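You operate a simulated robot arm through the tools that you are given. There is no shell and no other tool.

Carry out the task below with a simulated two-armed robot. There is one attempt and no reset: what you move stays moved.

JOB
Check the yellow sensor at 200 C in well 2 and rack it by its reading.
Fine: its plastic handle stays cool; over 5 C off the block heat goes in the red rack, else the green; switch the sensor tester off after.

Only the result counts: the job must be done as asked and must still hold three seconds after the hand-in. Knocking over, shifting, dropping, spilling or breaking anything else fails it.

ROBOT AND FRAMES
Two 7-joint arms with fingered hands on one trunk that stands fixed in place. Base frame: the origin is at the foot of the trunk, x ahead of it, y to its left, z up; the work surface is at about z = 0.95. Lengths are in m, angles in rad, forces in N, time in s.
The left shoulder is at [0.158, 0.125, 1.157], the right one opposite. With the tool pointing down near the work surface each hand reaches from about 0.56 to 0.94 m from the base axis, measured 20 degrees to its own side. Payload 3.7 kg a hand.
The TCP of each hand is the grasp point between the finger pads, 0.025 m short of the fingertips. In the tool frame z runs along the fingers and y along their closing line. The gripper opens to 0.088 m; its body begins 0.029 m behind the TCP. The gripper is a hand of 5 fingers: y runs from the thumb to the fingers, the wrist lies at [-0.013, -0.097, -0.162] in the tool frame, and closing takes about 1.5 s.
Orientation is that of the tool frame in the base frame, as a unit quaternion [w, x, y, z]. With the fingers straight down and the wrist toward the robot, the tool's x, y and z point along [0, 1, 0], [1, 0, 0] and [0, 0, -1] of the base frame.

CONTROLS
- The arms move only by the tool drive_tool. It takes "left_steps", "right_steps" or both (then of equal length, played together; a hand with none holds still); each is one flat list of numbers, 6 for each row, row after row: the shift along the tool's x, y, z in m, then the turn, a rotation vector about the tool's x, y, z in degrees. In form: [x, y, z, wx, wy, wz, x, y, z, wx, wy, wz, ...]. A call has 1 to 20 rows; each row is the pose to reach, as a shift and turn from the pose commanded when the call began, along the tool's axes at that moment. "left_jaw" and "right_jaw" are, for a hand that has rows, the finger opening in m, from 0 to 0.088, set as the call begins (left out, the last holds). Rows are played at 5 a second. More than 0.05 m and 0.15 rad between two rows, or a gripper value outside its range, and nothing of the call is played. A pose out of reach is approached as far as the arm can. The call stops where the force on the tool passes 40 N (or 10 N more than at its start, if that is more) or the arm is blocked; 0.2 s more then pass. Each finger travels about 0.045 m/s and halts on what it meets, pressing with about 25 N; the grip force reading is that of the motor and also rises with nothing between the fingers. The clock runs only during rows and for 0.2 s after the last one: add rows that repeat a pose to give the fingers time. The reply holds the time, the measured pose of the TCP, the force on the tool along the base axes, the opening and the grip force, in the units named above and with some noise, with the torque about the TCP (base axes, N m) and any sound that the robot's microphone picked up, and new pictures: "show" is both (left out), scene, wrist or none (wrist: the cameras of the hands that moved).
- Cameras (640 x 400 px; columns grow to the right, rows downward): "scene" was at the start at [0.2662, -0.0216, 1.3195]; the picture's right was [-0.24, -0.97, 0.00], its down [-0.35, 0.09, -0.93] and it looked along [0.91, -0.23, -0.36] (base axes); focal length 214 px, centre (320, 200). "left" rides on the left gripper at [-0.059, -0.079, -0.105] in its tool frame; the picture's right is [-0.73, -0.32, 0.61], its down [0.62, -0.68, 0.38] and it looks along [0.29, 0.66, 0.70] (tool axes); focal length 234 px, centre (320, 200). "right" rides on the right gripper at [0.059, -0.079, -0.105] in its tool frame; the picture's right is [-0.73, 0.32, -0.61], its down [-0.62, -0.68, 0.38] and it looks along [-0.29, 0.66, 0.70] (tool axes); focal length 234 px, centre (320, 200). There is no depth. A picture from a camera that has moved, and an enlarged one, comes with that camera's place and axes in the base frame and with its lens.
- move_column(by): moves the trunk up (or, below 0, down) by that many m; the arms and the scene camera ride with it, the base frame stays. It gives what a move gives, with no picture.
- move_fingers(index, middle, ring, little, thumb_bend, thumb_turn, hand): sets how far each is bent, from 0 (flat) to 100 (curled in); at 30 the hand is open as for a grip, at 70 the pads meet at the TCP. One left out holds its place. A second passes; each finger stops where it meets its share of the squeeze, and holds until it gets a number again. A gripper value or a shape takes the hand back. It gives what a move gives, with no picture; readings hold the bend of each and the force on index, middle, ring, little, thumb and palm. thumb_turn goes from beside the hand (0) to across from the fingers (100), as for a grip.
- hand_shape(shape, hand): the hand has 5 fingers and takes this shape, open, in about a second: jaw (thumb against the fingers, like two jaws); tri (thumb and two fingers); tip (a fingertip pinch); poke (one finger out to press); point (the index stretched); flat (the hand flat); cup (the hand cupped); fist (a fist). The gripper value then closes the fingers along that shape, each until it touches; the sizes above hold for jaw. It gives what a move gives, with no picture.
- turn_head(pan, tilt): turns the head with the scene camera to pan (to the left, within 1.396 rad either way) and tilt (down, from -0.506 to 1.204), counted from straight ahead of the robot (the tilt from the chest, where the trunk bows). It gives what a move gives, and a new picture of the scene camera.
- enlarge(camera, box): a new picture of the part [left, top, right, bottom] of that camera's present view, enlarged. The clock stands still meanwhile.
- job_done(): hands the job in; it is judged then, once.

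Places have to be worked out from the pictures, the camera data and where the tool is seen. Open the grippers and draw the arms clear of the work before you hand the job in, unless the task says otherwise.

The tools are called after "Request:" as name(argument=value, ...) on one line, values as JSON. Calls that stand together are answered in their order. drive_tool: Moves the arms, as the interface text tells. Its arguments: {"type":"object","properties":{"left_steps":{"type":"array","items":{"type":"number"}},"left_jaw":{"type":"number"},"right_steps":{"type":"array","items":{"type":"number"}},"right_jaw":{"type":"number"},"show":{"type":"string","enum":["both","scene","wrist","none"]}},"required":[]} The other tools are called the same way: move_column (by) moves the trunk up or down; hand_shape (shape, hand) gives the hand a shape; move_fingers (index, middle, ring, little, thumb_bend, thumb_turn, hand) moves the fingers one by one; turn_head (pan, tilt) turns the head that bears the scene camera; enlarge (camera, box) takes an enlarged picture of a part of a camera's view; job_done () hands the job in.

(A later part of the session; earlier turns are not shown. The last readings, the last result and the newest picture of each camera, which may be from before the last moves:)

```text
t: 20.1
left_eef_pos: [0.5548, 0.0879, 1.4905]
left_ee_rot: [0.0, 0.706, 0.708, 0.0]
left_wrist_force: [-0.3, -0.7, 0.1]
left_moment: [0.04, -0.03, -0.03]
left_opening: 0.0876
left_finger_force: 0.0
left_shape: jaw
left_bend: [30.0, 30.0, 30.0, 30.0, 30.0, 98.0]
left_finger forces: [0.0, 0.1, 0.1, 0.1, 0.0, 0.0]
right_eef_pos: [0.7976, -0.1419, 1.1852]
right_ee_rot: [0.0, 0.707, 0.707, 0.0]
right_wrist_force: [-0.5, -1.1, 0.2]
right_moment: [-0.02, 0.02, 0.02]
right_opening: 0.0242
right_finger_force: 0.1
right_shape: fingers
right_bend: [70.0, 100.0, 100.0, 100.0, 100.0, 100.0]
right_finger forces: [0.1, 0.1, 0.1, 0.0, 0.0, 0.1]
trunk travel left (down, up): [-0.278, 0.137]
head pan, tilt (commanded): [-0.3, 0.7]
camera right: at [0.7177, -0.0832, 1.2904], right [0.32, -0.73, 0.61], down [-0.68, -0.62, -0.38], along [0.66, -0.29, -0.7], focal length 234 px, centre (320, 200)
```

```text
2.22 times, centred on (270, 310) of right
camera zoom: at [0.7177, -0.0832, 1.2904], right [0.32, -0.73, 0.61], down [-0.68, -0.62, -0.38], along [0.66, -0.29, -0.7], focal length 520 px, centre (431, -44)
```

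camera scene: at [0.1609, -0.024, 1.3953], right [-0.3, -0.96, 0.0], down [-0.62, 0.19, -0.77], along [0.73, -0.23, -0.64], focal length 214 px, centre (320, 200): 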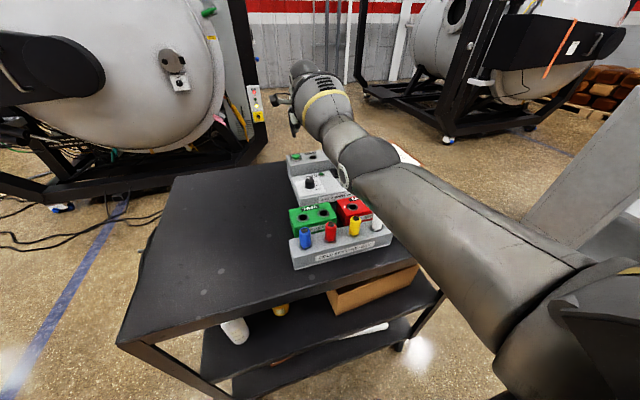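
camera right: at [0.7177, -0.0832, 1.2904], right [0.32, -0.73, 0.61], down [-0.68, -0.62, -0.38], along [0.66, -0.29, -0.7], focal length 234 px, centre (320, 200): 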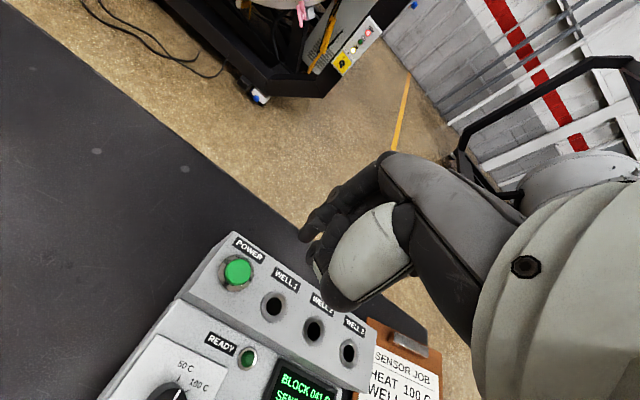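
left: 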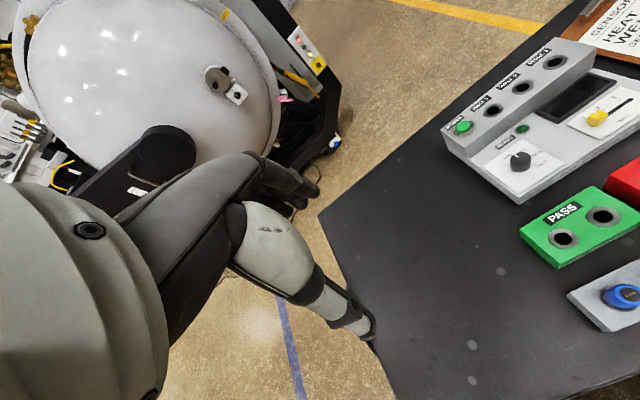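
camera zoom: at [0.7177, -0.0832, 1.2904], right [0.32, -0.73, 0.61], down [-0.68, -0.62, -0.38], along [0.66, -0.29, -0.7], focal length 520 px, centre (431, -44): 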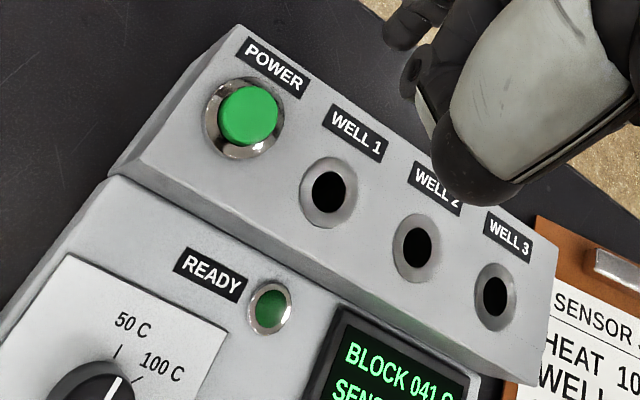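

The display reads BLOCK 041 C, so it is on and heating. Next I'll check the "tri" grip in free space for turning the knob, watching where thumb and fingers meet.

Request:
drive_tool(right_steps=[0, 0, -0.04, 0, 0, 0, 0, -0.04, -0.06, 0, 0, 0, 0, -0.08, -0.08, 0, 0, 0], show="none")

Request:
hand_shape(shape="tri", hand="right")

Request:
enlarge(camera="right", box=[240, 100, 560, 300])

Request:
drive_tool(right_steps=[0, 0, 0, 0, 0, 0, 0, 0, 0, 0, 0, 0, 0, 0, 0, 0, 0, 0, 0, 0, 0, 0, 0, 0, 0, 0, 0, 0, 0, 0], right_jaw=0.03, show="wrist")

Request:
enlarge(camera="right", box=[240, 100, 560, 300])

```text
t: 20.9
left_eef_pos: [0.5542, 0.0888, 1.4906]
left_ee_rot: [0.001, 0.707, 0.707, 0.0]
left_wrist_force: [-0.6, 0.0, -0.8]
left_moment: [0.02, -0.01, 0.03]
left_opening: 0.0879
left_finger_force: 0.0
left_shape: jaw
left_bend: [30.0, 30.0, 30.0, 30.0, 30.0, 98.0]
left_finger forces: [0.1, 0.1, 0.1, 0.0, 0.0, 0.0]
right_eef_pos: [0.7162, -0.1433, 1.2639]
right_ee_rot: [0.0, 0.707, 0.707, 0.0]
right_wrist_force: [0.7, 1.0, -0.3]
right_moment: [0.01, -0.02, 0.0]
right_opening: 0.0237
right_finger_force: 0.0
right_shape: fingers
right_bend: [70.0, 100.0, 100.0, 100.0, 100.0, 100.0]
right_finger forces: [0.0, 0.1, 0.1, 0.1, 0.0, 0.0]
trunk travel left (down, up): [-0.278, 0.137]
head pan, tilt (commanded): [-0.3, 0.7]
```

```text
t: 21.9
left_eef_pos: [0.5561, 0.0872, 1.4899]
left_ee_rot: [0.0, 0.706, 0.708, 0.0]
left_wrist_force: [0.4, -0.2, 0.3]
left_moment: [0.01, 0.02, 0.0]
left_opening: 0.0878
left_finger_force: 0.1
left_shape: jaw
left_bend: [30.0, 30.0, 30.0, 30.0, 30.0, 98.0]
left_finger forces: [0.1, 0.0, 0.0, 0.1, 0.0, 0.0]
right_eef_pos: [0.7187, -0.1434, 1.2628]
right_ee_rot: [0.0, 0.707, 0.707, 0.0]
right_wrist_force: [0.4, 0.3, -0.5]
right_moment: [0.01, 0.01, -0.01]
right_opening: 0.0878
right_finger_force: 0.1
right_shape: tri
right_bend: [30.0, 30.0, 99.0, 99.0, 30.0, 98.0]
right_finger forces: [0.1, 0.0, 0.1, 0.0, 0.0, 0.1]
trunk travel left (down, up): [-0.278, 0.137]
head pan, tilt (commanded): [-0.3, 0.7]
```

```text
2.00 times, centred on (400, 200) of right
camera zoom: at [0.6399, -0.0836, 1.3677], right [0.32, -0.73, 0.61], down [-0.68, -0.62, -0.38], along [0.66, -0.29, -0.7], focal length 468 px, centre (160, 200)
```

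zoom: 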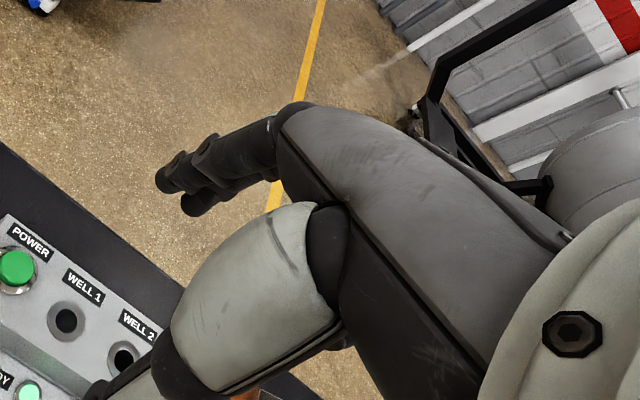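

```text
t: 23.1
left_eef_pos: [0.5553, 0.087, 1.4901]
left_ee_rot: [0.001, 0.706, 0.708, 0.001]
left_wrist_force: [0.1, 1.0, 0.1]
left_moment: [0.03, 0.01, -0.01]
left_opening: 0.0879
left_finger_force: 0.0
left_shape: jaw
left_bend: [30.0, 30.0, 30.0, 30.0, 30.0, 98.0]
left_finger forces: [0.0, 0.0, 0.0, 0.1, 0.0, 0.0]
right_eef_pos: [0.718, -0.1421, 1.2636]
right_ee_rot: [0.0, 0.707, 0.707, 0.0]
right_wrist_force: [-1.0, -0.4, -0.6]
right_moment: [-0.03, -0.01, 0.01]
right_opening: 0.0301
right_finger_force: 0.1
right_shape: tri
right_bend: [74.0, 51.0, 99.0, 99.0, 73.0, 100.0]
right_finger forces: [0.0, 0.1, 0.0, 0.0, 0.0, 0.0]
trunk travel left (down, up): [-0.278, 0.137]
head pan, tilt (commanded): [-0.3, 0.7]
camera right: at [0.6398, -0.0836, 1.3677], right [0.32, -0.73, 0.61], down [-0.68, -0.62, -0.38], along [0.66, -0.29, -0.7], focal length 234 px, centre (320, 200)
```

right: 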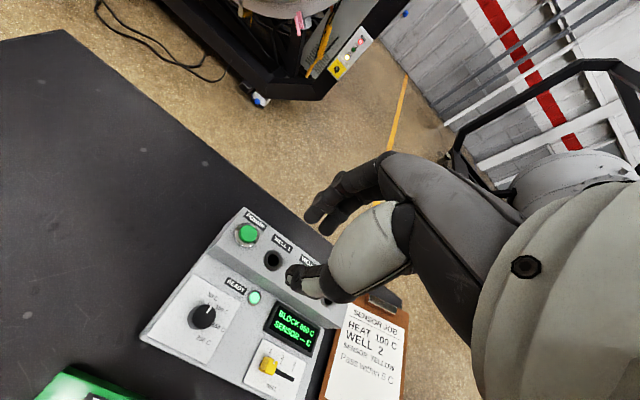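

```text
2.00 times, centred on (400, 200) of right
camera zoom: at [0.6398, -0.0836, 1.3677], right [0.32, -0.73, 0.61], down [-0.68, -0.62, -0.38], along [0.66, -0.29, -0.7], focal length 468 px, centre (160, 200)
```

zoom: 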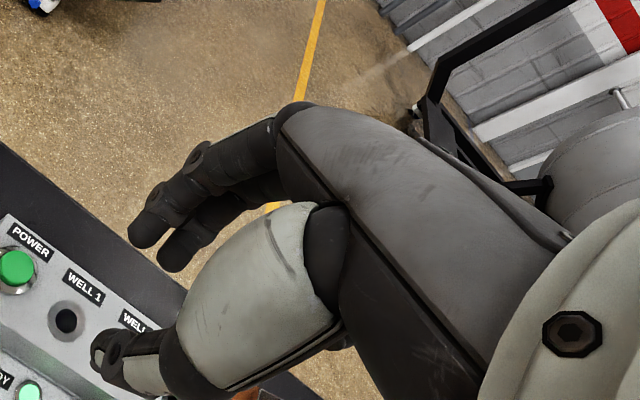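

The tri grip closes centred on the TCP axis, and the block has reached about 50 C with READY lit. I'll enlarge the knob from both cameras to pin its centre, height and pointer.

Request:
enlarge(camera="right", box=[140, 250, 340, 400])

Request:
enlarge(camera="scene", box=[270, 130, 400, 220])

```text
2.67 times, centred on (240, 325) of right
camera zoom: at [0.6398, -0.0836, 1.3677], right [0.32, -0.73, 0.61], down [-0.68, -0.62, -0.38], along [0.66, -0.29, -0.7], focal length 624 px, centre (533, -133)
```

zoom: 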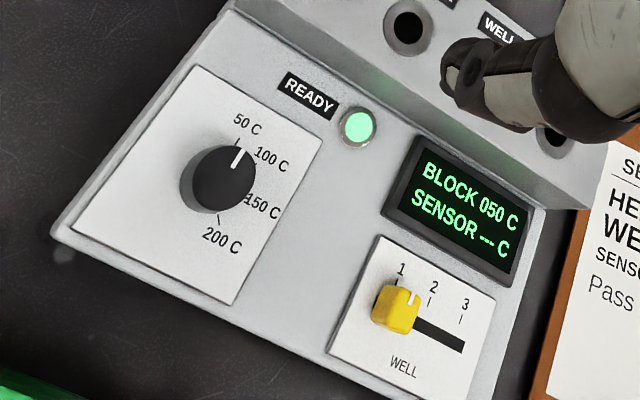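

```text
4.44 times, centred on (335, 175) of scene
camera zoom: at [0.1612, -0.024, 1.3952], right [-0.3, -0.96, 0.0], down [-0.62, 0.19, -0.76], along [0.73, -0.23, -0.64], focal length 953 px, centre (253, 311)
```

zoom: 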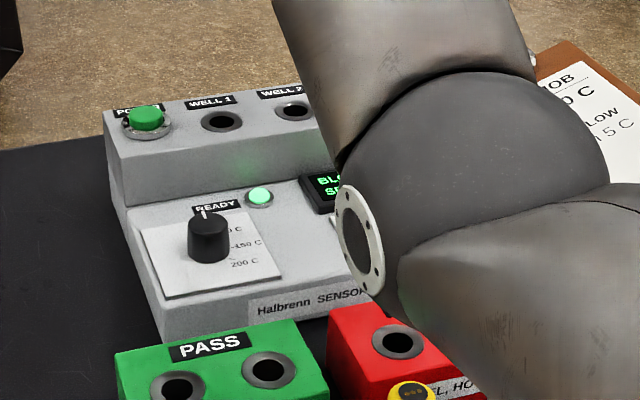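

From the wrist and head views the knob's top is at about (0.688, -0.1535, 1.019), its plate at z≈0.995, pointer at 50 (+x), and 200 C lies 135° clockwise from it. I'll raise the trunk for elbow room, then bring the hand above the knob while yawing it 72° so there is room to turn clockwise.

Request:
move_column(by=0.1)

Request:
drive_tool(right_steps=[-0.001, -0.003, 0.02, 0, 0, -8, -0.002, -0.007, 0.04, 0, 0, -16, -0.004, -0.01, 0.06, 0, 0, -24, -0.005, -0.013, 0.08, 0, 0, -32, -0.006, -0.017, 0.1, 0, 0, -40, -0.008, -0.02, 0.12, 0, 0, -48, -0.009, -0.023, 0.14, 0, 0, -56, -0.01, -0.027, 0.15, 0, 0, -64, -0.0115, -0.03, 0.16, 0, 0, -72, -0.0115, -0.03, 0.16, 0, 0, -72], right_jaw=0.05, show="both")

```text
t: 24.4
left_eef_pos: [0.5568, 0.0872, 1.5889]
left_ee_rot: [0.0, 0.707, 0.707, -0.001]
left_wrist_force: [-0.2, 0.6, -0.8]
left_moment: [-0.01, 0.0, 0.01]
left_opening: 0.0877
left_finger_force: 0.0
left_shape: jaw
left_bend: [30.0, 30.0, 30.0, 30.0, 30.0, 98.0]
left_finger forces: [0.0, 0.1, 0.2, 0.1, 0.0, 0.0]
right_eef_pos: [0.7164, -0.1427, 1.3647]
right_ee_rot: [0.0, 0.707, 0.707, -0.002]
right_wrist_force: [-0.5, 0.3, -0.3]
right_moment: [-0.03, 0.03, 0.01]
right_opening: 0.0306
right_finger_force: 0.2
right_shape: tri
right_bend: [74.0, 51.0, 99.0, 99.0, 73.0, 100.0]
right_finger forces: [0.0, 0.0, 0.0, 0.0, 0.0, 0.0]
trunk travel left (down, up): [-0.378, 0.037]
head pan, tilt (commanded): [-0.3, 0.7]
```

```text
t: 26.6
left_eef_pos: [0.5567, 0.0875, 1.5906]
left_ee_rot: [0.0, 0.707, 0.707, -0.001]
left_wrist_force: [0.0, -0.7, -0.1]
left_moment: [0.03, 0.01, -0.01]
left_opening: 0.0877
left_finger_force: 0.1
left_shape: jaw
left_bend: [30.0, 30.0, 30.0, 30.0, 30.0, 98.0]
left_finger forces: [0.1, 0.0, 0.1, 0.0, 0.0, 0.0]
right_eef_pos: [0.6839, -0.1541, 1.2051]
right_ee_rot: [0.0, 0.155, 0.988, 0.001]
right_wrist_force: [-0.1, 0.0, -0.3]
right_moment: [-0.01, 0.01, 0.02]
right_opening: 0.0497
right_finger_force: 0.1
right_shape: tri
right_bend: [74.0, 42.0, 99.0, 99.0, 66.0, 100.0]
right_finger forces: [0.0, 0.1, 0.1, 0.0, 0.0, 0.0]
trunk travel left (down, up): [-0.378, 0.037]
head pan, tilt (commanded): [-0.3, 0.7]
camera scene: at [0.1211, -0.0241, 1.4976], right [-0.3, -0.96, 0.0], down [-0.62, 0.19, -0.77], along [0.73, -0.23, -0.64], focal length 214 px, centre (320, 200)
camera right: at [0.6051, -0.2112, 1.3088], right [0.79, 0.08, 0.61], down [0.38, -0.84, -0.38], along [0.48, 0.54, -0.7], focal length 234 px, centre (320, 200)
```

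scene: 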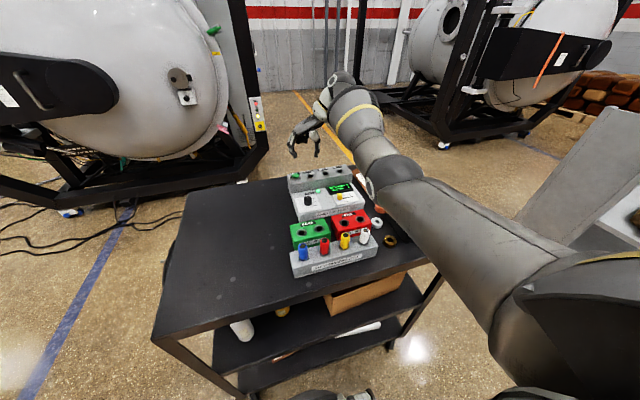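
right: 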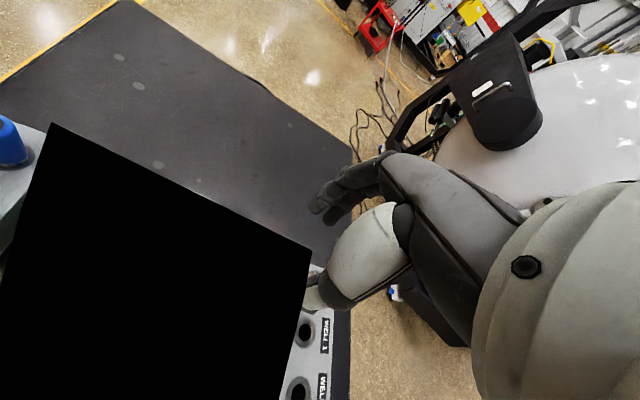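

The wrist picture has a black patch where the tester panel should be; I'll take it again, with a head close-up, to see whether it is real.

Request:
enlarge(camera="right", box=[0, 100, 400, 400])

Request:
enlarge(camera="scene", box=[260, 80, 420, 280])

```text
1.33 times, centred on (200, 250) of right
camera zoom: at [0.6051, -0.2112, 1.3088], right [0.79, 0.08, 0.61], down [0.38, -0.84, -0.38], along [0.48, 0.54, -0.7], focal length 312 px, centre (480, 133)
```

zoom: 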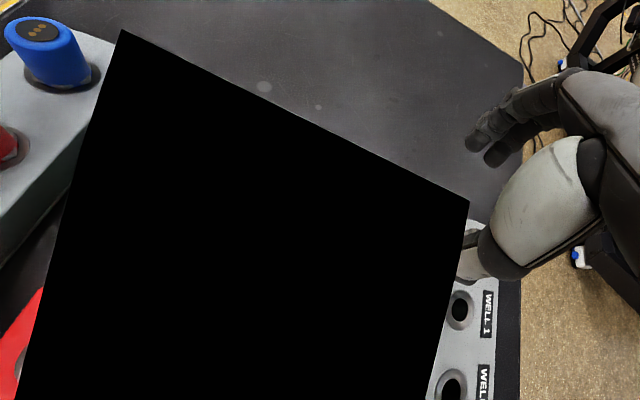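

```text
2.00 times, centred on (340, 180) of scene
camera zoom: at [0.1211, -0.0241, 1.4976], right [-0.3, -0.96, 0.0], down [-0.62, 0.19, -0.77], along [0.73, -0.23, -0.64], focal length 429 px, centre (280, 240)
```

zoom: 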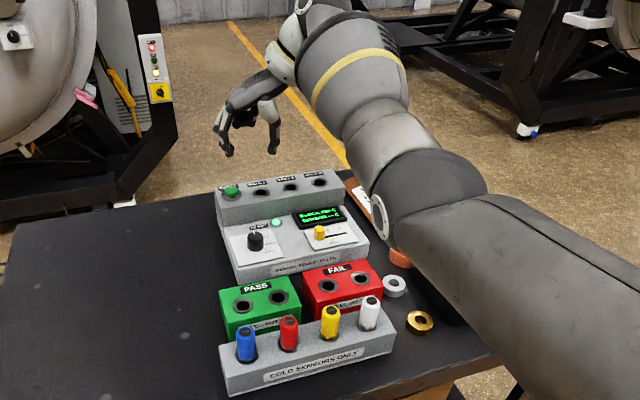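

The patch seems to be a picture fault, as the head view shows nothing there, so I'll steer by the head camera. I descend to about 4 cm above the knob and check alignment.

Request:
drive_tool(right_steps=[-0.002, 0.001, 0.04, 0, 0, 0, -0.003, 0.001, 0.08, 0, 0, 0, -0.003, 0.001, 0.11, 0, 0, 0, -0.003, 0.001, 0.11, 0, 0, 0], show="wrist")

Request:
enlarge(camera="scene", box=[280, 130, 370, 220])

```text
t: 27.6
left_eef_pos: [0.556, 0.0879, 1.5914]
left_ee_rot: [0.0, 0.707, 0.707, 0.0]
left_wrist_force: [0.9, 0.0, -0.9]
left_moment: [-0.03, 0.02, -0.04]
left_opening: 0.0877
left_finger_force: 0.1
left_shape: jaw
left_bend: [30.0, 30.0, 30.0, 30.0, 30.0, 98.0]
left_finger forces: [0.0, 0.0, 0.0, 0.0, 0.0, 0.0]
right_eef_pos: [0.69, -0.1577, 1.0931]
right_ee_rot: [0.0, 0.156, 0.988, 0.001]
right_wrist_force: [-0.1, -0.6, -0.3]
right_moment: [-0.02, 0.01, 0.01]
right_opening: 0.0498
right_finger_force: 0.1
right_shape: tri
right_bend: [74.0, 42.0, 99.0, 99.0, 66.0, 100.0]
right_finger forces: [0.0, 0.0, 0.1, 0.0, 0.0, 0.1]
trunk travel left (down, up): [-0.378, 0.037]
head pan, tilt (commanded): [-0.3, 0.7]
camera right: at [0.6101, -0.2137, 1.1983], right [0.79, 0.08, 0.61], down [0.38, -0.84, -0.38], along [0.48, 0.54, -0.7], focal length 234 px, centre (320, 200)
```

right: 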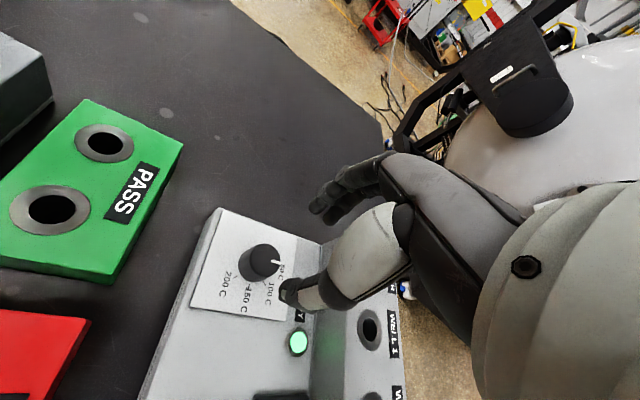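

```text
4.44 times, centred on (325, 175) of scene
camera zoom: at [0.121, -0.024, 1.4977], right [-0.3, -0.96, 0.0], down [-0.62, 0.19, -0.77], along [0.73, -0.23, -0.64], focal length 953 px, centre (298, 311)
```

zoom: 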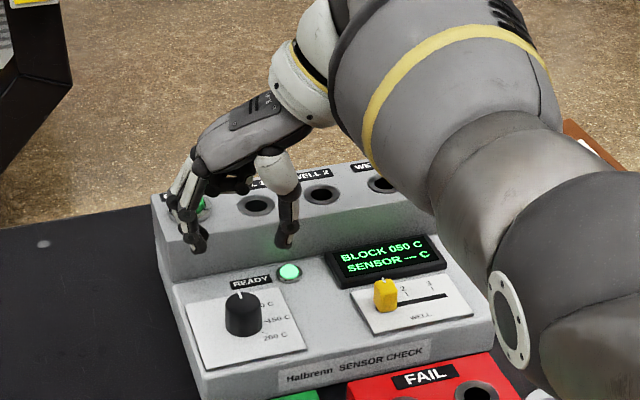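

The patch is gone at this height. I'll zoom in on the knob and fingers in the wrist view to check the lateral alignment.

Request:
enlarge(camera="right", box=[200, 160, 400, 300])

```text
2.86 times, centred on (300, 230) of right
camera zoom: at [0.6101, -0.2137, 1.1983], right [0.79, 0.08, 0.61], down [0.38, -0.84, -0.38], along [0.48, 0.54, -0.7], focal length 669 px, centre (377, 114)
```

zoom: 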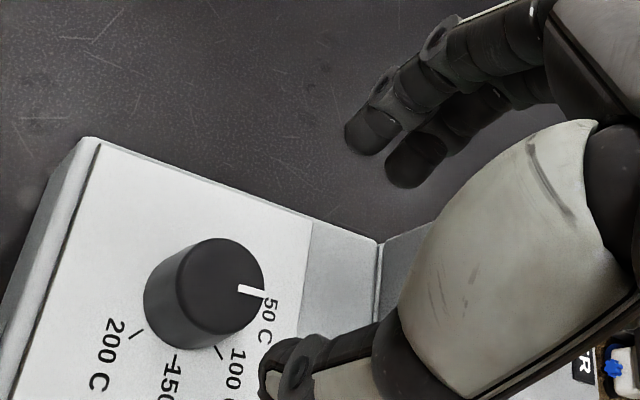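

The knob sits about 5 mm to the tool's +x side, so I'll correct that and descend until the fingertips straddle the knob's upper half.

Request:
drive_tool(right_steps=[0.0048, -0.001, 0.02, 0, 0, 0, 0.0048, -0.001, 0.04, 0, 0, 0, 0.0048, -0.001, 0.055, 0, 0, 0, 0.0048, -0.001, 0.055, 0, 0, 0], show="wrist")

Request:
enlarge(camera="right", box=[200, 160, 400, 300])

Request:
enlarge(camera="scene", box=[280, 130, 370, 220])

```text
t: 28.6
left_eef_pos: [0.5569, 0.0866, 1.5902]
left_ee_rot: [-0.001, 0.706, 0.708, 0.0]
left_wrist_force: [0.7, 0.7, -0.2]
left_moment: [-0.01, -0.03, 0.0]
left_opening: 0.0877
left_finger_force: 0.1
left_shape: jaw
left_bend: [30.0, 30.0, 30.0, 30.0, 30.0, 98.0]
left_finger forces: [0.0, 0.1, 0.0, 0.0, 0.0, 0.0]
right_eef_pos: [0.6849, -0.1544, 1.0393]
right_ee_rot: [0.0, 0.157, 0.988, 0.001]
right_wrist_force: [-0.4, -0.7, 0.2]
right_moment: [-0.02, -0.01, 0.01]
right_opening: 0.0496
right_finger_force: 0.0
right_shape: tri
right_bend: [74.0, 42.0, 99.0, 99.0, 66.0, 100.0]
right_finger forces: [0.0, 0.0, 0.0, 0.0, 0.0, 0.0]
trunk travel left (down, up): [-0.378, 0.037]
head pan, tilt (commanded): [-0.3, 0.7]
camera right: at [0.6046, -0.2111, 1.1439], right [0.79, 0.08, 0.61], down [0.38, -0.84, -0.38], along [0.48, 0.54, -0.7], focal length 234 px, centre (320, 200)
```

right: 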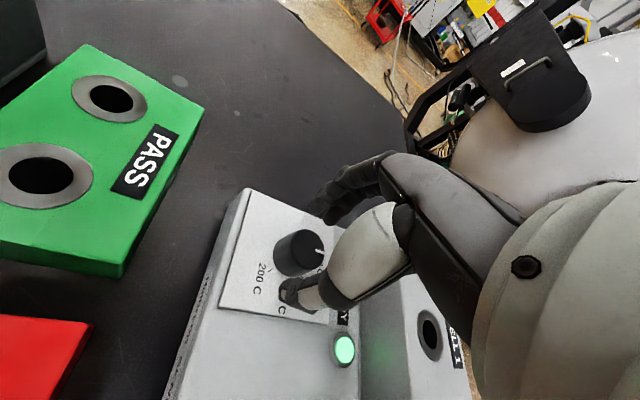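

```text
2.86 times, centred on (300, 230) of right
camera zoom: at [0.6046, -0.2111, 1.1439], right [0.79, 0.08, 0.61], down [0.38, -0.84, -0.38], along [0.48, 0.54, -0.7], focal length 669 px, centre (377, 114)
```

zoom: 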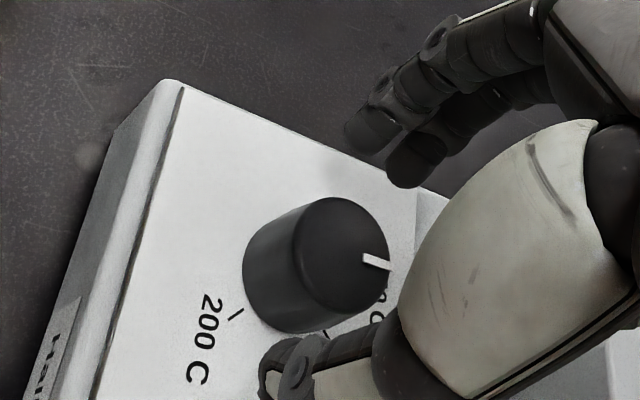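

```text
4.44 times, centred on (325, 175) of scene
camera zoom: at [0.1212, -0.024, 1.4976], right [-0.3, -0.96, 0.0], down [-0.62, 0.19, -0.77], along [0.73, -0.23, -0.64], focal length 953 px, centre (298, 311)
```

zoom: 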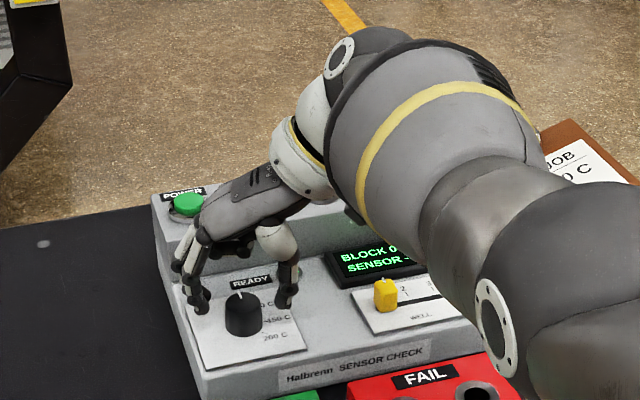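

Aligned within about 2 mm. I'll lower 8 mm more and close the grip on the knob.

Request:
drive_tool(right_steps=[-0.0015, -0.001, 0.004, 0, 0, 0, -0.0015, -0.001, 0.008, 0, 0, 0], show="none")

Request:
drive_tool(right_steps=[0, 0, 0, 0, 0, 0, 0, 0, 0, 0, 0, 0, 0, 0, 0, 0, 0, 0, 0, 0, 0, 0, 0, 0, 0, 0, 0, 0, 0, 0, 0, 0, 0, 0, 0, 0], right_jaw=0.01, show="wrist")

Request:
enlarge(camera="scene", box=[280, 130, 370, 220])

Request:
enlarge(camera="right", box=[200, 160, 400, 300])

```text
t: 29.2
left_eef_pos: [0.5571, 0.0874, 1.5896]
left_ee_rot: [0.0, 0.707, 0.707, 0.0]
left_wrist_force: [-0.8, 0.3, 0.6]
left_moment: [0.03, 0.01, 0.0]
left_opening: 0.0878
left_finger_force: 0.1
left_shape: jaw
left_bend: [30.0, 30.0, 30.0, 30.0, 30.0, 98.0]
left_finger forces: [0.0, 0.0, 0.0, 0.0, 0.0, 0.0]
right_eef_pos: [0.6835, -0.1546, 1.0319]
right_ee_rot: [0.0, 0.157, 0.988, -0.001]
right_wrist_force: [0.0, -0.9, 0.2]
right_moment: [0.03, 0.03, 0.01]
right_opening: 0.0497
right_finger_force: 0.1
right_shape: tri
right_bend: [74.0, 42.0, 99.0, 99.0, 66.0, 100.0]
right_finger forces: [0.1, 0.1, 0.1, 0.0, 0.0, 0.0]
trunk travel left (down, up): [-0.378, 0.037]
head pan, tilt (commanded): [-0.3, 0.7]
```

```text
t: 30.6
left_eef_pos: [0.5556, 0.0869, 1.5898]
left_ee_rot: [0.0, 0.707, 0.708, 0.0]
left_wrist_force: [0.0, 0.1, -0.9]
left_moment: [0.0, -0.04, -0.01]
left_opening: 0.0876
left_finger_force: 0.1
left_shape: jaw
left_bend: [30.0, 30.0, 30.0, 30.0, 30.0, 98.0]
left_finger forces: [0.0, 0.0, 0.1, 0.1, 0.1, 0.1]
right_eef_pos: [0.6836, -0.1549, 1.0316]
right_ee_rot: [-0.001, 0.156, 0.988, -0.001]
right_wrist_force: [-3.3, 0.2, -0.9]
right_moment: [0.01, 0.04, -0.03]
right_opening: 0.021
right_finger_force: 25.0
right_shape: tri
right_bend: [73.0, 56.0, 100.0, 100.0, 75.0, 100.0]
right_finger forces: [10.8, 10.9, 0.0, 0.1, 21.9, 0.1]
trunk travel left (down, up): [-0.378, 0.037]
head pan, tilt (commanded): [-0.3, 0.7]
camera right: at [0.6041, -0.2115, 1.1368], right [0.79, 0.08, 0.61], down [0.38, -0.84, -0.38], along [0.48, 0.53, -0.7], focal length 234 px, centre (320, 200)
```

right: 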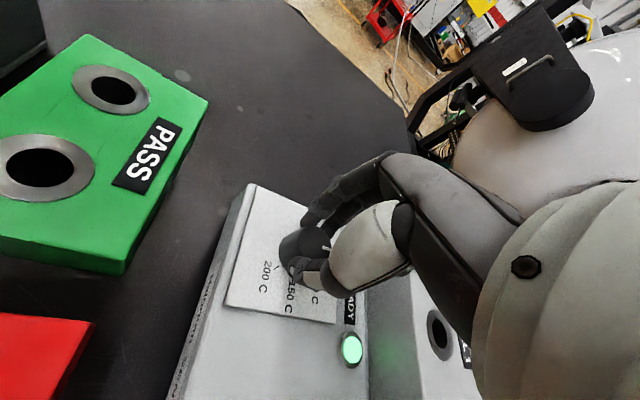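

```text
4.44 times, centred on (325, 175) of scene
camera zoom: at [0.121, -0.024, 1.4976], right [-0.3, -0.96, 0.0], down [-0.62, 0.19, -0.77], along [0.73, -0.23, -0.64], focal length 953 px, centre (298, 311)
```

zoom: 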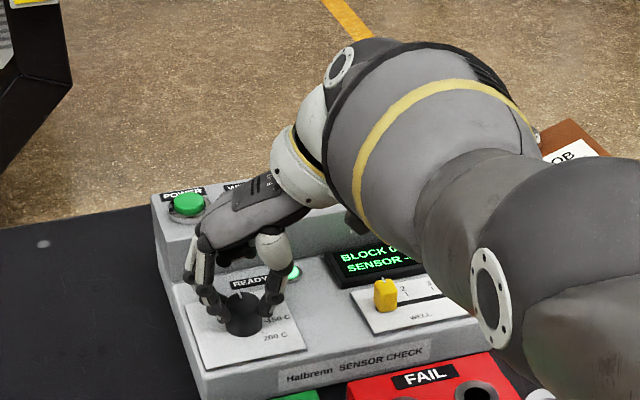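

```text
2.86 times, centred on (300, 230) of right
camera zoom: at [0.6041, -0.2115, 1.1368], right [0.79, 0.08, 0.61], down [0.38, -0.84, -0.38], along [0.48, 0.53, -0.7], focal length 669 px, centre (377, 114)
```

zoom: 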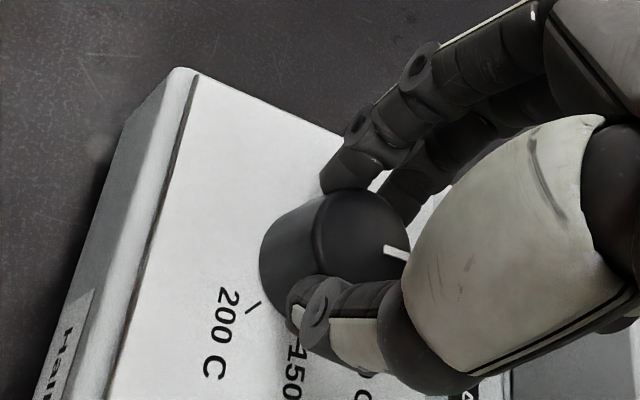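

The knob is held at 25 N with all three digits. I'll turn 40° clockwise first and check the pointer and forces.

Request:
drive_tool(right_steps=[0, 0, 0, 0, 0, 8, 0, 0, 0, 0, 0, 16, 0, 0, 0, 0, 0, 24, 0, 0, 0, 0, 0, 32, 0, 0, 0, 0, 0, 40], show="wrist")

Request:
enlarge(camera="scene", box=[280, 130, 370, 220])

Request:
enlarge(camera="right", box=[200, 160, 400, 300])

```text
t: 31.8
left_eef_pos: [0.5572, 0.0879, 1.5895]
left_ee_rot: [0.001, 0.706, 0.708, 0.0]
left_wrist_force: [-0.3, 0.1, -0.4]
left_moment: [-0.05, 0.02, 0.0]
left_opening: 0.0876
left_finger_force: 0.0
left_shape: jaw
left_bend: [30.0, 30.0, 30.0, 30.0, 30.0, 98.0]
left_finger forces: [0.1, 0.0, 0.0, 0.1, 0.0, 0.0]
right_eef_pos: [0.6853, -0.1541, 1.0319]
right_ee_rot: [0.0, 0.485, 0.874, 0.001]
right_wrist_force: [-0.3, 3.0, -0.4]
right_moment: [0.08, -0.01, 0.02]
right_opening: 0.0211
right_finger_force: 24.8
right_shape: tri
right_bend: [73.0, 57.0, 100.0, 100.0, 75.0, 100.0]
right_finger forces: [12.0, 12.3, 0.0, 0.0, 21.9, 0.0]
trunk travel left (down, up): [-0.378, 0.037]
head pan, tilt (commanded): [-0.3, 0.7]
camera right: at [0.5873, -0.1455, 1.1367], right [0.66, -0.45, 0.61], down [-0.25, -0.89, -0.38], along [0.71, 0.1, -0.7], focal length 234 px, centre (320, 200)
```

right: 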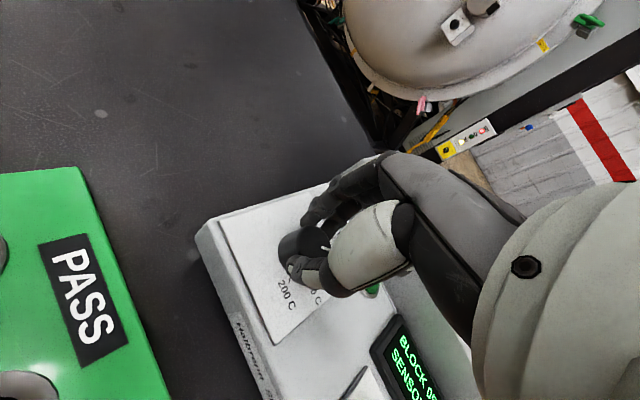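

```text
4.44 times, centred on (325, 175) of scene
camera zoom: at [0.1212, -0.0235, 1.4976], right [-0.3, -0.96, 0.0], down [-0.62, 0.19, -0.77], along [0.73, -0.23, -0.64], focal length 953 px, centre (298, 311)
```

zoom: 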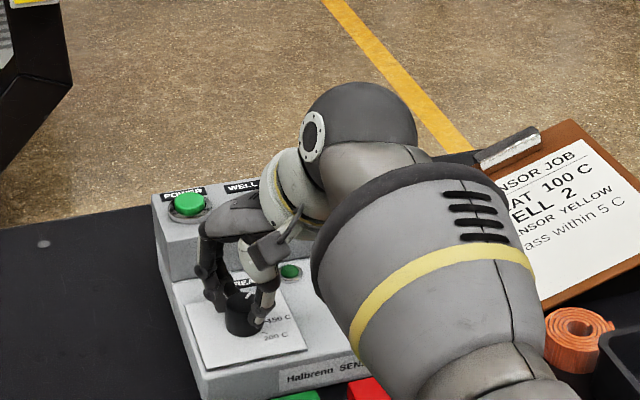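

```text
2.86 times, centred on (300, 230) of right
camera zoom: at [0.5873, -0.1455, 1.1367], right [0.66, -0.45, 0.61], down [-0.25, -0.89, -0.38], along [0.71, 0.1, -0.7], focal length 669 px, centre (377, 114)
```

zoom: 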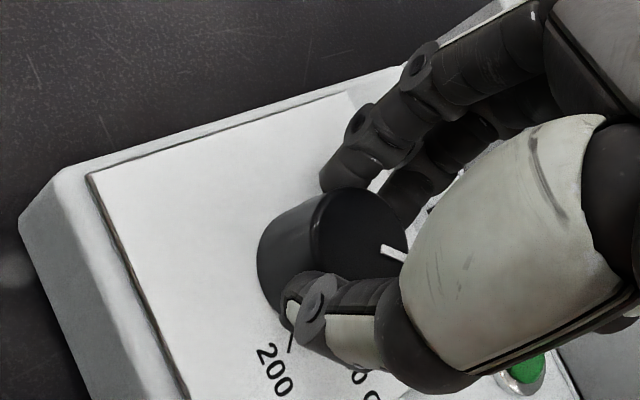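

The knob turns with the hand and READY went out as the setpoint changed. Continuing clockwise by another 48°.

Request:
drive_tool(right_steps=[0, 0, 0, 0, 0, 8, 0, 0, 0, 0, 0, 16, 0, 0, 0, 0, 0, 24, 0, 0, 0, 0, 0, 32, 0, 0, 0, 0, 0, 40, 0, 0, 0, 0, 0, 48], show="wrist")

Request:
enlarge(camera="right", box=[200, 160, 400, 300])

Request:
enlarge(camera="scene", box=[240, 80, 480, 280])

```text
t: 33.2
left_eef_pos: [0.5567, 0.089, 1.5903]
left_ee_rot: [0.001, 0.707, 0.707, -0.001]
left_wrist_force: [-0.6, 0.6, 0.2]
left_moment: [0.01, 0.01, -0.01]
left_opening: 0.0876
left_finger_force: 0.1
left_shape: jaw
left_bend: [30.0, 30.0, 30.0, 30.0, 30.0, 98.0]
left_finger forces: [0.0, 0.0, 0.0, 0.0, 0.1, 0.0]
right_eef_pos: [0.6864, -0.1538, 1.0317]
right_ee_rot: [0.001, 0.799, 0.601, 0.0]
right_wrist_force: [5.0, 5.6, 4.1]
right_moment: [0.13, -0.14, 0.02]
right_opening: 0.0205
right_finger_force: 25.2
right_shape: tri
right_bend: [73.0, 57.0, 100.0, 100.0, 75.0, 100.0]
right_finger forces: [13.8, 12.3, 0.0, 0.1, 22.4, 0.1]
trunk travel left (down, up): [-0.378, 0.037]
head pan, tilt (commanded): [-0.3, 0.7]
camera right: at [0.6267, -0.0753, 1.1365], right [0.11, -0.79, 0.61], down [-0.83, -0.41, -0.38], along [0.55, -0.46, -0.69], focal length 234 px, centre (320, 200)
```

right: 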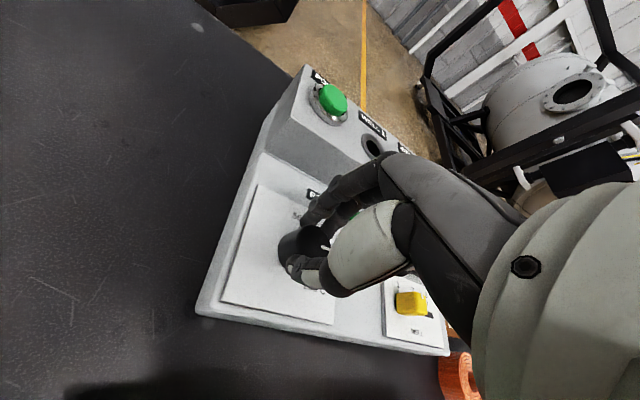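

```text
2.86 times, centred on (300, 230) of right
camera zoom: at [0.6267, -0.0753, 1.1365], right [0.11, -0.79, 0.61], down [-0.83, -0.41, -0.38], along [0.55, -0.46, -0.69], focal length 669 px, centre (377, 114)
```

zoom: 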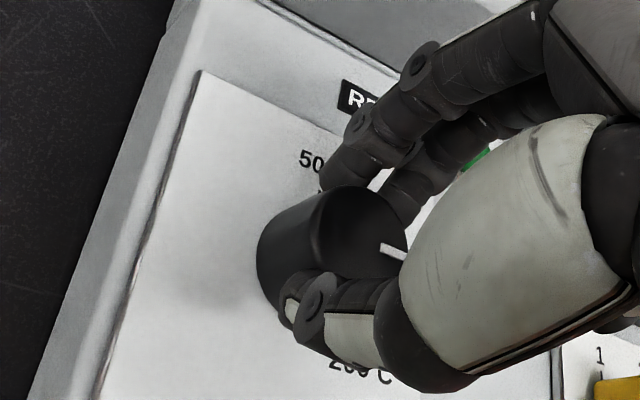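

```text
2.00 times, centred on (360, 180) of scene
camera zoom: at [0.1215, -0.0229, 1.4976], right [-0.3, -0.96, 0.0], down [-0.62, 0.19, -0.77], along [0.73, -0.23, -0.64], focal length 429 px, centre (240, 240)
```

zoom: 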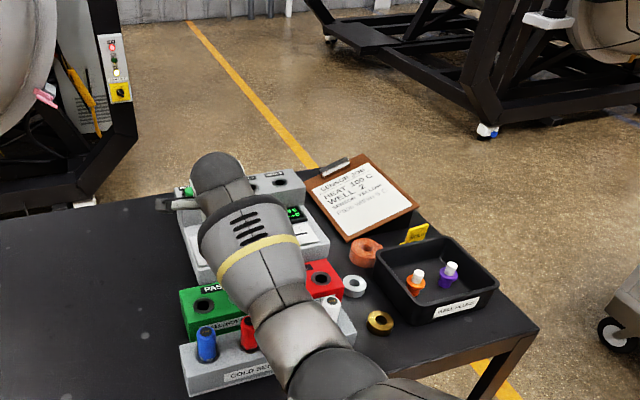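

Turned 88° so far with modest forces, but the elbow is swinging down toward the racks, so I'll let go, lift, yaw back and regrip for the last 47°.

Request:
drive_tool(right_steps=[0, 0, 0, 0, 0, 0, 0, 0, 0, 0, 0, 0, 0, 0, 0, 0, 0, 0, 0, 0, 0, 0, 0, 0, 0, 0, -0.01, 0, 0, 0, 0, 0, -0.03, 0, 0, 0, 0, 0, -0.05, 0, 0, 0], right_jaw=0.05, show="wrist")

Request:
drive_tool(right_steps=[0, 0, 0, 0, 0, -8, 0, 0, 0, 0, 0, -16, 0, 0, 0, 0, 0, -24, 0, 0, 0, 0, 0, -32, 0, 0, 0, 0, 0, -40, 0, 0, 0, 0, 0, -48, 0, 0, 0, 0, 0, -56, 0, 0, 0, 0, 0, -64, 0, 0, 0, 0, 0, -72, 0, 0, 0, 0, 0, -80, 0, 0, 0, 0, 0, -80], show="wrist")

Request:
enlarge(camera="right", box=[200, 160, 400, 300])

Request:
enlarge(camera="scene", box=[270, 130, 390, 220])

```text
t: 34.8
left_eef_pos: [0.5572, 0.0867, 1.59]
left_ee_rot: [0.001, 0.708, 0.707, 0.001]
left_wrist_force: [0.4, 1.0, 0.1]
left_moment: [0.01, -0.02, -0.01]
left_opening: 0.0878
left_finger_force: 0.1
left_shape: jaw
left_bend: [30.0, 30.0, 30.0, 30.0, 30.0, 98.0]
left_finger forces: [0.0, 0.1, 0.0, 0.1, 0.0, 0.0]
right_eef_pos: [0.6862, -0.1563, 1.0828]
right_ee_rot: [0.0, 0.798, 0.602, -0.001]
right_wrist_force: [0.3, 1.1, -0.8]
right_moment: [-0.02, 0.02, 0.01]
right_opening: 0.0495
right_finger_force: 0.0
right_shape: tri
right_bend: [74.0, 42.0, 99.0, 99.0, 66.0, 100.0]
right_finger forces: [0.1, 0.0, 0.0, 0.1, 0.0, 0.0]
trunk travel left (down, up): [-0.378, 0.037]
head pan, tilt (commanded): [-0.3, 0.7]
camera right: at [0.6263, -0.0775, 1.1876], right [0.11, -0.79, 0.61], down [-0.83, -0.41, -0.38], along [0.55, -0.46, -0.7], focal length 234 px, centre (320, 200)
```

right: 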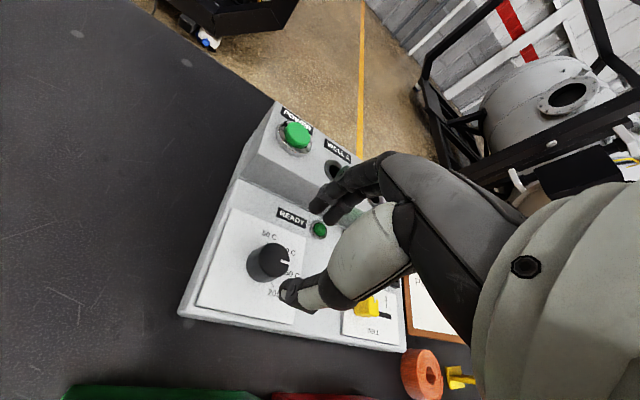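

```text
t: 37.2
left_eef_pos: [0.5563, 0.0877, 1.591]
left_ee_rot: [0.0, 0.707, 0.707, 0.0]
left_wrist_force: [0.1, -0.1, -0.3]
left_moment: [-0.02, 0.0, 0.02]
left_opening: 0.0875
left_finger_force: 0.1
left_shape: jaw
left_bend: [30.0, 30.0, 30.0, 30.0, 30.0, 98.0]
left_finger forces: [0.0, 0.0, 0.0, 0.1, 0.0, 0.0]
right_eef_pos: [0.6848, -0.1548, 1.0825]
right_ee_rot: [0.0, 0.224, 0.975, -0.001]
right_wrist_force: [-0.1, 0.7, 0.1]
right_moment: [0.0, -0.03, -0.04]
right_opening: 0.0498
right_finger_force: 0.0
right_shape: tri
right_bend: [74.0, 42.0, 99.0, 99.0, 66.0, 100.0]
right_finger forces: [0.0, 0.0, 0.0, 0.1, 0.0, 0.0]
trunk travel left (down, up): [-0.378, 0.037]
head pan, tilt (commanded): [-0.3, 0.7]
camera right: at [0.5982, -0.2001, 1.1859], right [0.79, -0.03, 0.61], down [0.26, -0.89, -0.38], along [0.55, 0.46, -0.7], focal length 234 px, centre (320, 200)
```

right: 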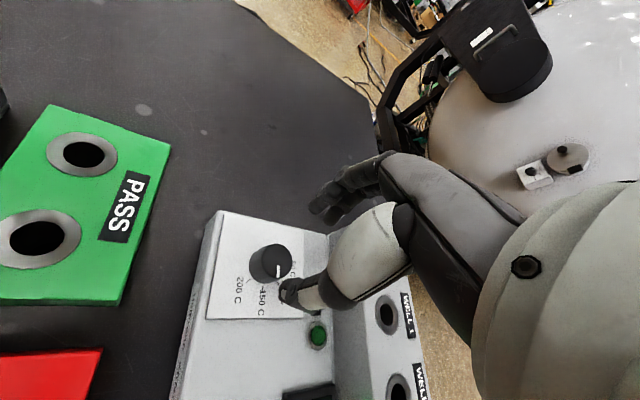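

```text
2.86 times, centred on (300, 230) of right
camera zoom: at [0.5982, -0.2001, 1.1859], right [0.79, -0.03, 0.61], down [0.26, -0.89, -0.38], along [0.55, 0.46, -0.7], focal length 669 px, centre (377, 114)
```

zoom: 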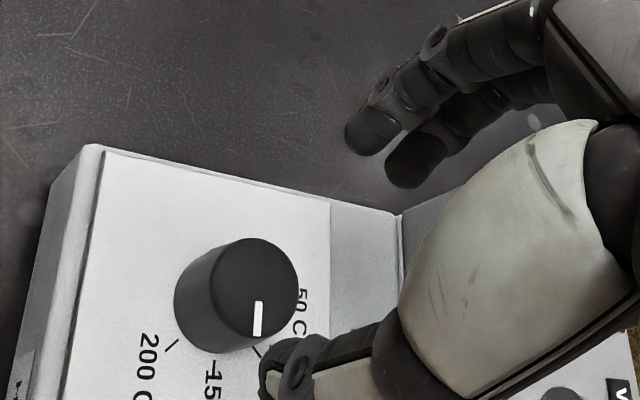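

```text
4.44 times, centred on (330, 175) of scene
camera zoom: at [0.1211, -0.0241, 1.4976], right [-0.3, -0.96, 0.0], down [-0.62, 0.19, -0.77], along [0.73, -0.23, -0.64], focal length 953 px, centre (276, 311)
```

zoom: 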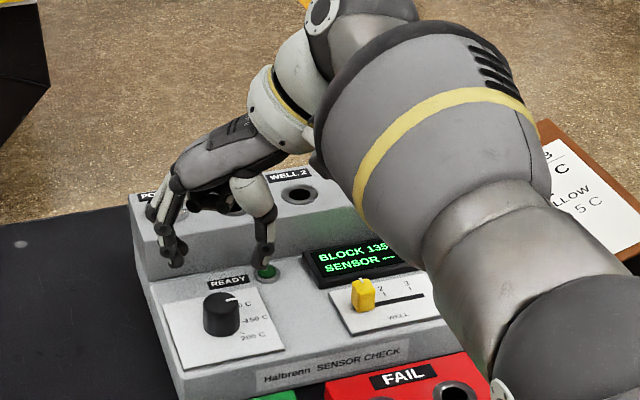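

The knob stopped at 150 C (block at 135 C and rising) and the hand is centred over it. I'll lower, regrip and turn the last 45°.

Request:
drive_tool(right_steps=[0, 0, 0.025, 0, 0, 0, 0, 0, 0.045, 0, 0, 0, 0, 0, 0.051, 0, 0, 0], show="none")

Request:
drive_tool(right_steps=[0, 0, 0, 0, 0, 0, 0, 0, 0, 0, 0, 0, 0, 0, 0, 0, 0, 0, 0, 0, 0, 0, 0, 0, 0, 0, 0, 0, 0, 0, 0, 0, 0, 0, 0, 0], right_jaw=0.01, show="none")

Request:
drive_tool(right_steps=[0, 0, 0, 0, 0, 8, 0, 0, 0, 0, 0, 16, 0, 0, 0, 0, 0, 24, 0, 0, 0, 0, 0, 32, 0, 0, 0, 0, 0, 40, 0, 0, 0, 0, 0, 46, 0, 0, 0, 0, 0, 46], show="wrist")

Request:
enlarge(camera="right", box=[200, 160, 400, 300])

```text
t: 38.0
left_eef_pos: [0.5573, 0.0869, 1.5895]
left_ee_rot: [0.0, 0.707, 0.708, 0.0]
left_wrist_force: [-0.4, -0.2, 0.5]
left_moment: [0.01, -0.03, 0.03]
left_opening: 0.0876
left_finger_force: 0.1
left_shape: jaw
left_bend: [30.0, 30.0, 30.0, 30.0, 30.0, 98.0]
left_finger forces: [0.0, 0.1, 0.0, 0.0, 0.1, 0.0]
right_eef_pos: [0.6855, -0.1539, 1.0302]
right_ee_rot: [0.0, 0.224, 0.974, 0.0]
right_wrist_force: [0.4, -0.5, -0.8]
right_moment: [0.0, -0.01, -0.01]
right_opening: 0.0496
right_finger_force: 0.1
right_shape: tri
right_bend: [74.0, 42.0, 99.0, 99.0, 66.0, 100.0]
right_finger forces: [0.1, 0.0, 0.0, 0.0, 0.0, 0.0]
trunk travel left (down, up): [-0.378, 0.037]
head pan, tilt (commanded): [-0.3, 0.7]
```

```text
t: 39.4
left_eef_pos: [0.5559, 0.0868, 1.5906]
left_ee_rot: [0.0, 0.706, 0.708, 0.0]
left_wrist_force: [0.4, 0.6, 0.7]
left_moment: [0.0, 0.0, 0.04]
left_opening: 0.0877
left_finger_force: 0.0
left_shape: jaw
left_bend: [30.0, 30.0, 30.0, 30.0, 30.0, 98.0]
left_finger forces: [0.0, 0.0, 0.0, 0.0, 0.0, 0.0]
right_eef_pos: [0.6852, -0.1555, 1.0297]
right_ee_rot: [-0.001, 0.225, 0.974, 0.0]
right_wrist_force: [-2.1, -0.2, -0.9]
right_moment: [-0.01, 0.03, -0.03]
right_opening: 0.0214
right_finger_force: 25.0
right_shape: tri
right_bend: [74.0, 56.0, 100.0, 100.0, 74.0, 100.0]
right_finger forces: [10.6, 10.9, 0.1, 0.0, 22.3, 0.1]
trunk travel left (down, up): [-0.378, 0.037]
head pan, tilt (commanded): [-0.3, 0.7]
```

```text
t: 41.0
left_eef_pos: [0.5568, 0.0872, 1.5903]
left_ee_rot: [0.001, 0.707, 0.708, 0.0]
left_wrist_force: [0.4, 0.5, -0.2]
left_moment: [-0.04, 0.03, 0.05]
left_opening: 0.0876
left_finger_force: 0.1
left_shape: jaw
left_bend: [30.0, 30.0, 30.0, 30.0, 30.0, 98.0]
left_finger forces: [0.0, 0.1, 0.0, 0.0, 0.0, 0.0]
right_eef_pos: [0.6847, -0.1536, 1.0309]
right_ee_rot: [0.0, 0.589, 0.808, 0.0]
right_wrist_force: [-0.3, 0.9, -0.4]
right_moment: [0.02, 0.02, 0.01]
right_opening: 0.0214
right_finger_force: 24.7
right_shape: tri
right_bend: [74.0, 56.0, 100.0, 100.0, 74.0, 100.0]
right_finger forces: [10.9, 12.1, 0.0, 0.0, 22.8, 0.1]
trunk travel left (down, up): [-0.378, 0.037]
head pan, tilt (commanded): [-0.3, 0.7]
camera right: at [0.5923, -0.1225, 1.1353], right [0.53, -0.59, 0.61], down [-0.46, -0.8, -0.38], along [0.71, -0.07, -0.7], focal length 234 px, centre (320, 200)
```

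right: 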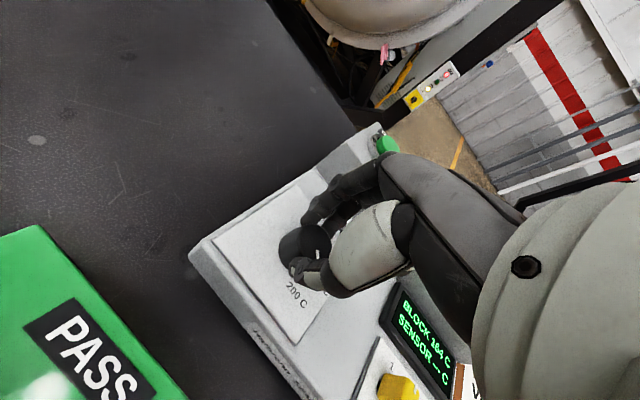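

```text
2.86 times, centred on (300, 230) of right
camera zoom: at [0.5923, -0.1225, 1.1353], right [0.53, -0.59, 0.61], down [-0.46, -0.8, -0.38], along [0.71, -0.07, -0.7], focal length 669 px, centre (377, 114)
```

zoom: 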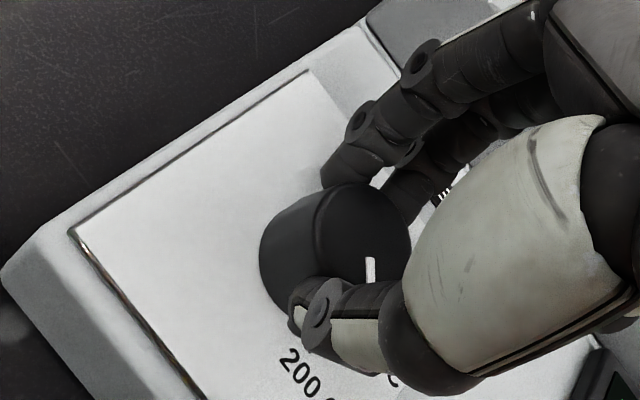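

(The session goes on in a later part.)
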